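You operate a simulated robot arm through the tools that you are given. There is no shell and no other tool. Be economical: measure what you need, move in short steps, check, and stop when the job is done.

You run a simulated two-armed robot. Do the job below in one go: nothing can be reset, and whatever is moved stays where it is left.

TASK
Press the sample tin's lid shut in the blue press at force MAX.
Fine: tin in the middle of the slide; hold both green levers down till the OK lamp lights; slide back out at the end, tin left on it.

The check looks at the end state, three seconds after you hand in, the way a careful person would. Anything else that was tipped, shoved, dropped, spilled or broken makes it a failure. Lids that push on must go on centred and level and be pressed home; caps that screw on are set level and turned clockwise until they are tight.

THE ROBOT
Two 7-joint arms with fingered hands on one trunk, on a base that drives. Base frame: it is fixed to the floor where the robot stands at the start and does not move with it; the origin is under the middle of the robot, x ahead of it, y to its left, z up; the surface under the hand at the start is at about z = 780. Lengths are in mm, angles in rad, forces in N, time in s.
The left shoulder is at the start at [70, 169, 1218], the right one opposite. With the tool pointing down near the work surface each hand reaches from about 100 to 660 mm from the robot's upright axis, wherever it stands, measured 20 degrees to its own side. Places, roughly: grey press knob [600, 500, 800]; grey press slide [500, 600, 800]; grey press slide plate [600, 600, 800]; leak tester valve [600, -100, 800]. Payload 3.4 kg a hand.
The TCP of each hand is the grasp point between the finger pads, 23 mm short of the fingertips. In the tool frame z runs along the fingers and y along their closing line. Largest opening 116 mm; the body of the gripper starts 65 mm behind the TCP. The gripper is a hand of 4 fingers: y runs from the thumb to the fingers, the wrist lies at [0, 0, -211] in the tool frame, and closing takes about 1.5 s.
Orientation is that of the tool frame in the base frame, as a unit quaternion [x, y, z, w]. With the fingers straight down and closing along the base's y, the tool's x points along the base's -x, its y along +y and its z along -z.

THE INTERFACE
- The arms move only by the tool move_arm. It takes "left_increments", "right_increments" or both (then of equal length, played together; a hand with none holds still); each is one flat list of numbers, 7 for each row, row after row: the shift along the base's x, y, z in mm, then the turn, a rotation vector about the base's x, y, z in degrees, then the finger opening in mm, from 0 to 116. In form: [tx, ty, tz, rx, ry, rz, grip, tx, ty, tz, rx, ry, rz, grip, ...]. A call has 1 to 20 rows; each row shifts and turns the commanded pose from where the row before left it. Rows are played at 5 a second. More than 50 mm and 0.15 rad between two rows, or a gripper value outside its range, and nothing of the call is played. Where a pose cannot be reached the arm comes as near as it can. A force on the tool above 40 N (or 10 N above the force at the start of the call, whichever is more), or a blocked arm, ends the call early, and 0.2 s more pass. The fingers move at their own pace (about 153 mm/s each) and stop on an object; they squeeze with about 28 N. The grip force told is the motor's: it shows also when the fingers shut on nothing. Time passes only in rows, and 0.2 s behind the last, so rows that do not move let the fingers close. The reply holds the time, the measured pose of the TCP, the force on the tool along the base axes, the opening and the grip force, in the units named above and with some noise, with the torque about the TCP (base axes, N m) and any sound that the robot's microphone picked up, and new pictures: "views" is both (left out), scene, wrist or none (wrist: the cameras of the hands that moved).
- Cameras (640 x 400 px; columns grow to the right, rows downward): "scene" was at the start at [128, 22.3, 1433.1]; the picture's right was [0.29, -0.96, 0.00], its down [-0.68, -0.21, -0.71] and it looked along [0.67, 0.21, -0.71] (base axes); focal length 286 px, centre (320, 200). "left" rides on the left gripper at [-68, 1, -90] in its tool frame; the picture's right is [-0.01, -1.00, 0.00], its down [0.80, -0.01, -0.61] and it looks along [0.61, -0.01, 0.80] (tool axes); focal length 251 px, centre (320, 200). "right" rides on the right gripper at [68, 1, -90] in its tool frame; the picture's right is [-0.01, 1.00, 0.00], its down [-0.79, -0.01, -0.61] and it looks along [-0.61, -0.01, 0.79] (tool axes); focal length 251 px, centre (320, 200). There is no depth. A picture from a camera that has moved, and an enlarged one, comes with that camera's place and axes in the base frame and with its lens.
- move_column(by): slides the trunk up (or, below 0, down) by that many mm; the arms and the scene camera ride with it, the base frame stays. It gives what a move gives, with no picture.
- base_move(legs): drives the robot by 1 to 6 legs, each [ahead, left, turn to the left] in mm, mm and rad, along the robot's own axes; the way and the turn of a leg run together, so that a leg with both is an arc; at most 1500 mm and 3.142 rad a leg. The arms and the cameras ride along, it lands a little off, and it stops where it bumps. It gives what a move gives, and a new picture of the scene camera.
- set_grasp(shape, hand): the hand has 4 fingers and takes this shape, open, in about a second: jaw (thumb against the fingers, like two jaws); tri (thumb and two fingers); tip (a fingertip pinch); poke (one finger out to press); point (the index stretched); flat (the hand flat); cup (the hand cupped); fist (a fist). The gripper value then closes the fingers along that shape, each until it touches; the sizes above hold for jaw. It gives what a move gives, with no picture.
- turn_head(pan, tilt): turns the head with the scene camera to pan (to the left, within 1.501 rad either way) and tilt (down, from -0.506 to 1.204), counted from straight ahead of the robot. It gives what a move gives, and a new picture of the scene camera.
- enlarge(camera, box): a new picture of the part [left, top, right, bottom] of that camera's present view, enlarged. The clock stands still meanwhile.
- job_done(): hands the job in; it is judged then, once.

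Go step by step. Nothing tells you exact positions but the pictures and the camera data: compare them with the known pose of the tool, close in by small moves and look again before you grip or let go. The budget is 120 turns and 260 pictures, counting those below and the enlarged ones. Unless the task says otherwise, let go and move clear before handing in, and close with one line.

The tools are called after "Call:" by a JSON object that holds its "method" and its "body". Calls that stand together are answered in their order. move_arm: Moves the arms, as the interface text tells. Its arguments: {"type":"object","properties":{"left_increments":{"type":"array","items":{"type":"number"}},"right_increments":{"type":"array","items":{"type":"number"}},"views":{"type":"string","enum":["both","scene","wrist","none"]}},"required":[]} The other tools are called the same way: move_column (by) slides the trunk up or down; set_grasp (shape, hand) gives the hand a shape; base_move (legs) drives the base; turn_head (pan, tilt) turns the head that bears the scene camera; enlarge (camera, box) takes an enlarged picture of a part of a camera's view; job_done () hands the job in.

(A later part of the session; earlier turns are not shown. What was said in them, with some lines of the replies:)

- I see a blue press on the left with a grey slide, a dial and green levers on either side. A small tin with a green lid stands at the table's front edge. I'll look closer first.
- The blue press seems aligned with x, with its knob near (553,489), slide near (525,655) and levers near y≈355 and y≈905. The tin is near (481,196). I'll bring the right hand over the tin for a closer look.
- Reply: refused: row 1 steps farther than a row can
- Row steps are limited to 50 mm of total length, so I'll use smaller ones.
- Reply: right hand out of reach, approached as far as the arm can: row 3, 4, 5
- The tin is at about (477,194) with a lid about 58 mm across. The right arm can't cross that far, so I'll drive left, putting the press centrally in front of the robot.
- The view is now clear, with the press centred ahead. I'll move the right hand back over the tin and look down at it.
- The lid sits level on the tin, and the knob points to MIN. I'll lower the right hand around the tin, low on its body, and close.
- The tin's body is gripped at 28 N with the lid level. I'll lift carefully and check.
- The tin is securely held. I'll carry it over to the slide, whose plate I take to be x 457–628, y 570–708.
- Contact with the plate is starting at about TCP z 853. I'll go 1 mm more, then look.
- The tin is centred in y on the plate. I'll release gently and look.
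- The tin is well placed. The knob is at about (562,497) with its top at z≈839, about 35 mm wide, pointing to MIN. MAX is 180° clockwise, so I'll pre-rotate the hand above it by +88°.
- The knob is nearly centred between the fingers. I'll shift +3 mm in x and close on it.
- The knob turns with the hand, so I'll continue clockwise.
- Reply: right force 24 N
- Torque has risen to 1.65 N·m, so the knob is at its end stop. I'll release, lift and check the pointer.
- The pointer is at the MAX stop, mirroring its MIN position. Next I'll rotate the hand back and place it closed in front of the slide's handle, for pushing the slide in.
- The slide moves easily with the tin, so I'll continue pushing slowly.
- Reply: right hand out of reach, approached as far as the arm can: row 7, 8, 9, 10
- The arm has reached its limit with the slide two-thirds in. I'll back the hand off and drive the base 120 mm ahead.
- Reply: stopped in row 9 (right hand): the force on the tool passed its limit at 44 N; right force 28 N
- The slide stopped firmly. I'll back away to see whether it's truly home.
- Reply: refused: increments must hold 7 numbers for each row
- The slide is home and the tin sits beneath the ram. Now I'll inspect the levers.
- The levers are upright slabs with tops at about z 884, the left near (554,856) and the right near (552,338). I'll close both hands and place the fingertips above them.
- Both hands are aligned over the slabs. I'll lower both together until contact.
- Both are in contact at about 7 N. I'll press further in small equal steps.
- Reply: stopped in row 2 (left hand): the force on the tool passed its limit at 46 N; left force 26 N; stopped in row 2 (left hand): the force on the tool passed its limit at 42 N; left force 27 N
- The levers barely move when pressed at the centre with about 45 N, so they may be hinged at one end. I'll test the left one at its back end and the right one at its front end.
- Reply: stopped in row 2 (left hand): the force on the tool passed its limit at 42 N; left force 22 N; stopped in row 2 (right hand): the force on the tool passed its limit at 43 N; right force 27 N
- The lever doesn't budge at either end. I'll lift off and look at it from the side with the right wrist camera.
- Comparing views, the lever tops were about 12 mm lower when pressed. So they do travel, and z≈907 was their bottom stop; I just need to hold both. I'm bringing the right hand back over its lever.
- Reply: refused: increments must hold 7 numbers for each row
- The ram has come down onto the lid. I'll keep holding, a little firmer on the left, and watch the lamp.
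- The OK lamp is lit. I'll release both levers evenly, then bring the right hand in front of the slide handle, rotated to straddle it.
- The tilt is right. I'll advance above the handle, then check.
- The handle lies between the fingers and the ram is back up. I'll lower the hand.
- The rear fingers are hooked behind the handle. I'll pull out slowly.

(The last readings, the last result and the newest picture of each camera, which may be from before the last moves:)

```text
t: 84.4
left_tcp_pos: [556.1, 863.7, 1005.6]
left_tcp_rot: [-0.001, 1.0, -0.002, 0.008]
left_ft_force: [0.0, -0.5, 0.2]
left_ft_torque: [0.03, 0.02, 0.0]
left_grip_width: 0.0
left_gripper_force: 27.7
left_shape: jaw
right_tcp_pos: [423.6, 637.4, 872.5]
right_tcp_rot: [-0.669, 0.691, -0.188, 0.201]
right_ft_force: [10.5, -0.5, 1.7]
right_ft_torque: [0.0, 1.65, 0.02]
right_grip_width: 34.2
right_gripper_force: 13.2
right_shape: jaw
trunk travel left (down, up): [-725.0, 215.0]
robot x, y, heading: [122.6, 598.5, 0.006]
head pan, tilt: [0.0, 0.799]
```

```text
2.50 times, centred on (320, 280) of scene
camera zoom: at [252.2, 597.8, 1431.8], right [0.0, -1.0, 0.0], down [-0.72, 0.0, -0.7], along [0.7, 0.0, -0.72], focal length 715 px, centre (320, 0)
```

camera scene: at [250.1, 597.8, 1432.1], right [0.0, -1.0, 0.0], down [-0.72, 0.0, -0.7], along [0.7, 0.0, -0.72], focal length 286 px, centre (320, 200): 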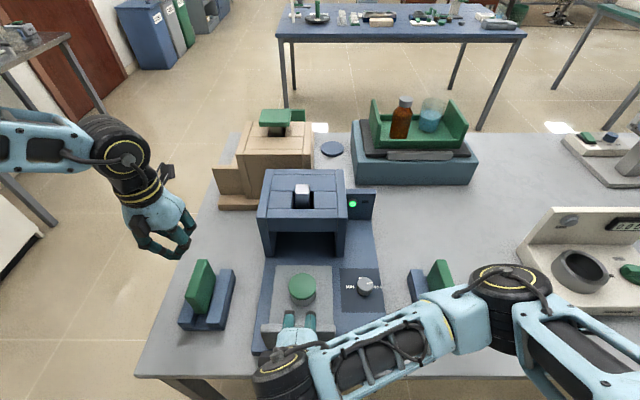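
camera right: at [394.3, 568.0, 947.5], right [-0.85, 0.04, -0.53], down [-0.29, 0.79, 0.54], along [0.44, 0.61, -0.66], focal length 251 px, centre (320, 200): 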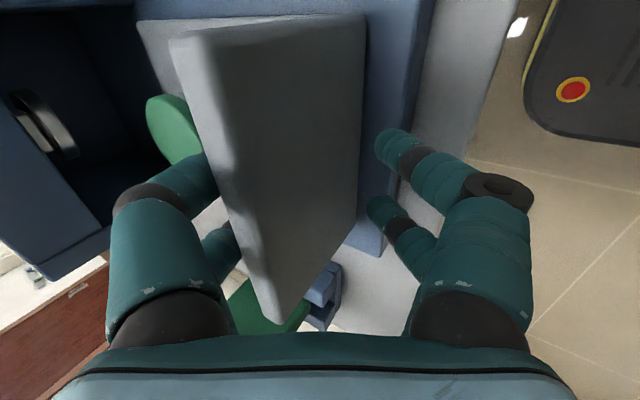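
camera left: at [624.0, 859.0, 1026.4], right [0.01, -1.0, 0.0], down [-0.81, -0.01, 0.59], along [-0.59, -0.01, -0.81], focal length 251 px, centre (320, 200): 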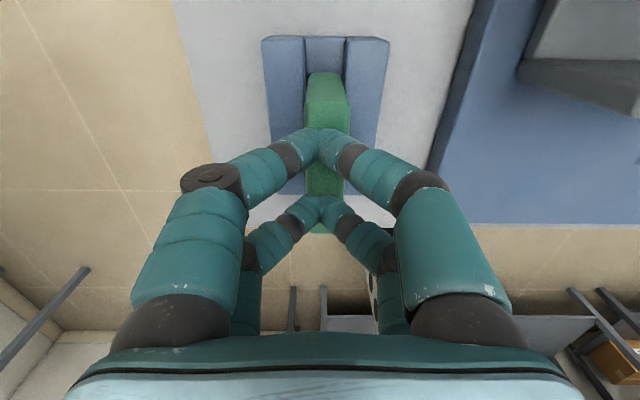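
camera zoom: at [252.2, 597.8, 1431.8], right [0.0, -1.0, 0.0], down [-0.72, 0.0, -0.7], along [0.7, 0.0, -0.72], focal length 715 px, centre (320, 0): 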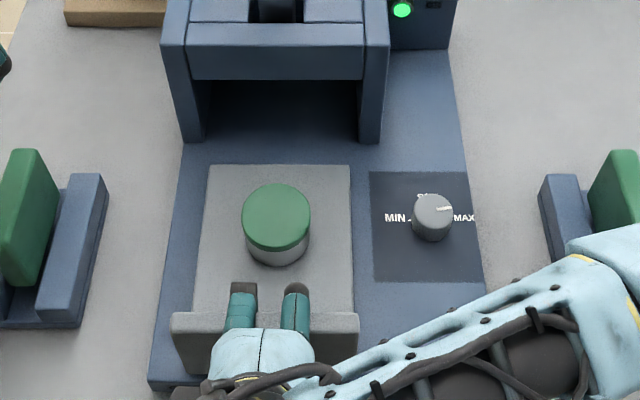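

The slide is at its out-stop with the tin centred. I'll relax, lift the hand clear and check.

Call:
{"method": "move_arm", "body": {"right_increments": [5, 0, 0, 0, 0, 0, 55, 3, 0, 0, 0, 0, 0, 55, 0, 0, 20, 0, 0, 0, 55, 0, 0, 35, 0, 0, 0, 55, 0, 0, 40, 0, 0, 0, 55, -10, -20, 40, 0, 0, 0, 55, 0, -45, 0, 0, 0, 0, 55, 0, -45, 0, 0, 0, 0, 55, 0, -45, 0, 0, 0, 0, 55, 0, -45, 0, 0, 0, 0, 55]}}

Call:
{"method": "enlarge", "body": {"camera": "scene", "box": [240, 240, 400, 360]}}

Call:
{"method": "enlarge", "body": {"camera": "scene", "box": [275, 255, 335, 315]}}

```text
t: 86.6
left_tcp_pos: [555.3, 862.6, 1006.7]
left_tcp_rot: [-0.001, 1.0, 0.0, 0.011]
left_ft_force: [-0.2, -0.5, 0.2]
left_ft_torque: [-0.01, 0.02, -0.01]
left_grip_width: 0.1
left_gripper_force: 28.2
left_shape: jaw
right_tcp_pos: [484.0, 503.1, 995.3]
right_tcp_rot: [-0.668, 0.691, -0.189, 0.201]
right_ft_force: [-0.2, -0.1, 0.0]
right_ft_torque: [0.07, -0.01, 0.03]
right_grip_width: 54.7
right_gripper_force: 0.1
right_shape: jaw
right hand out of reach, approached as far as the arm can: row 8, 9, 10
trunk travel left (down, up): [-725.0, 215.0]
robot x, y, heading: [119.0, 599.7, 0.002]
head pan, tilt: [0.0, 0.799]
camera scene: at [249.6, 594.9, 1432.1], right [0.0, -1.0, 0.0], down [-0.72, 0.0, -0.7], along [0.7, 0.0, -0.72], focal length 286 px, centre (320, 200)
camera right: at [433.7, 434.6, 1068.0], right [-0.85, 0.04, -0.53], down [-0.3, 0.79, 0.54], along [0.44, 0.61, -0.65], focal length 251 px, centre (320, 200)
```

scene: 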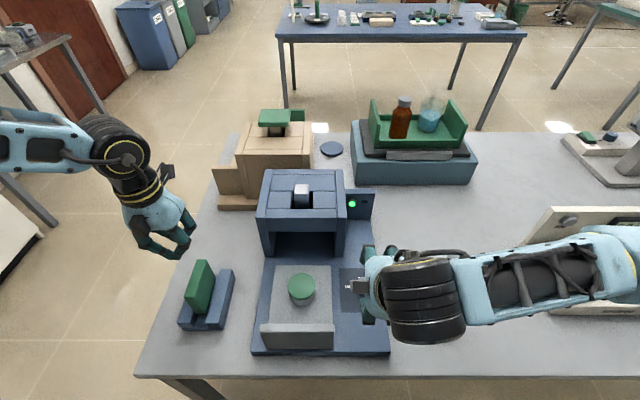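
right: 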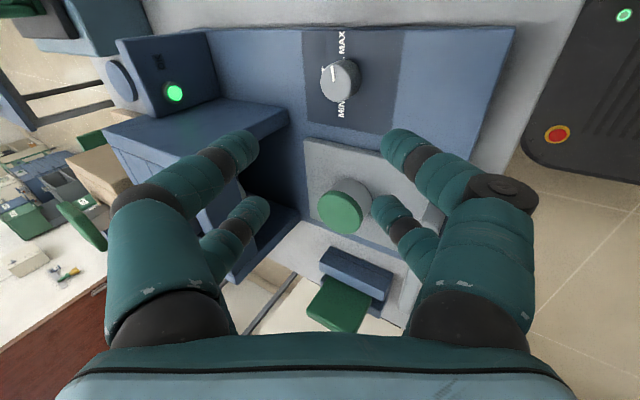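

```text
3.33 times, centred on (320, 300) of scene
camera zoom: at [249.6, 594.9, 1432.1], right [0.0, -1.0, 0.0], down [-0.72, 0.0, -0.7], along [0.7, 0.0, -0.72], focal length 953 px, centre (320, -133)
```

zoom: 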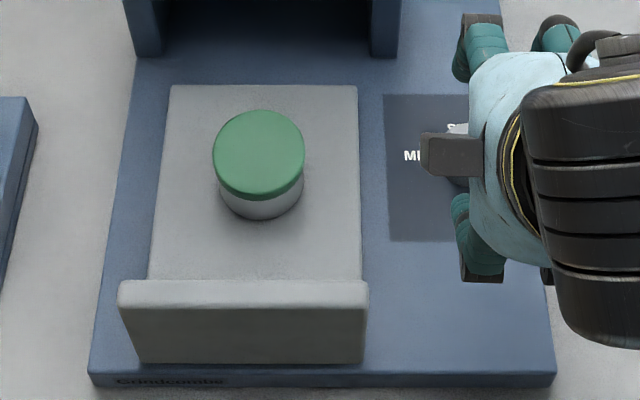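

```text
6.67 times, centred on (305, 285) of scene
camera zoom: at [249.6, 594.9, 1432.1], right [0.0, -1.0, 0.0], down [-0.72, 0.0, -0.7], along [0.7, 0.0, -0.72], focal length 1906 px, centre (420, -367)
```

zoom: 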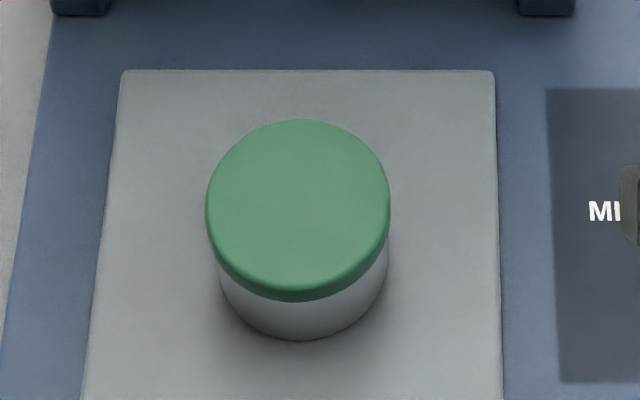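

The tin sits on the withdrawn slide with its lid level. The OK lamp is lit, the knob is at MAX, the levers are back up and both hands are clear.

Call:
{"method": "job_done", "body": {}}

```text
The job is handed in.
```

I pressed the tin's lid shut at MAX and held both levers until the OK lamp lit. The slide is back out with the tin on it, perhaps 10 mm behind the exact middle, and I handed the job in.
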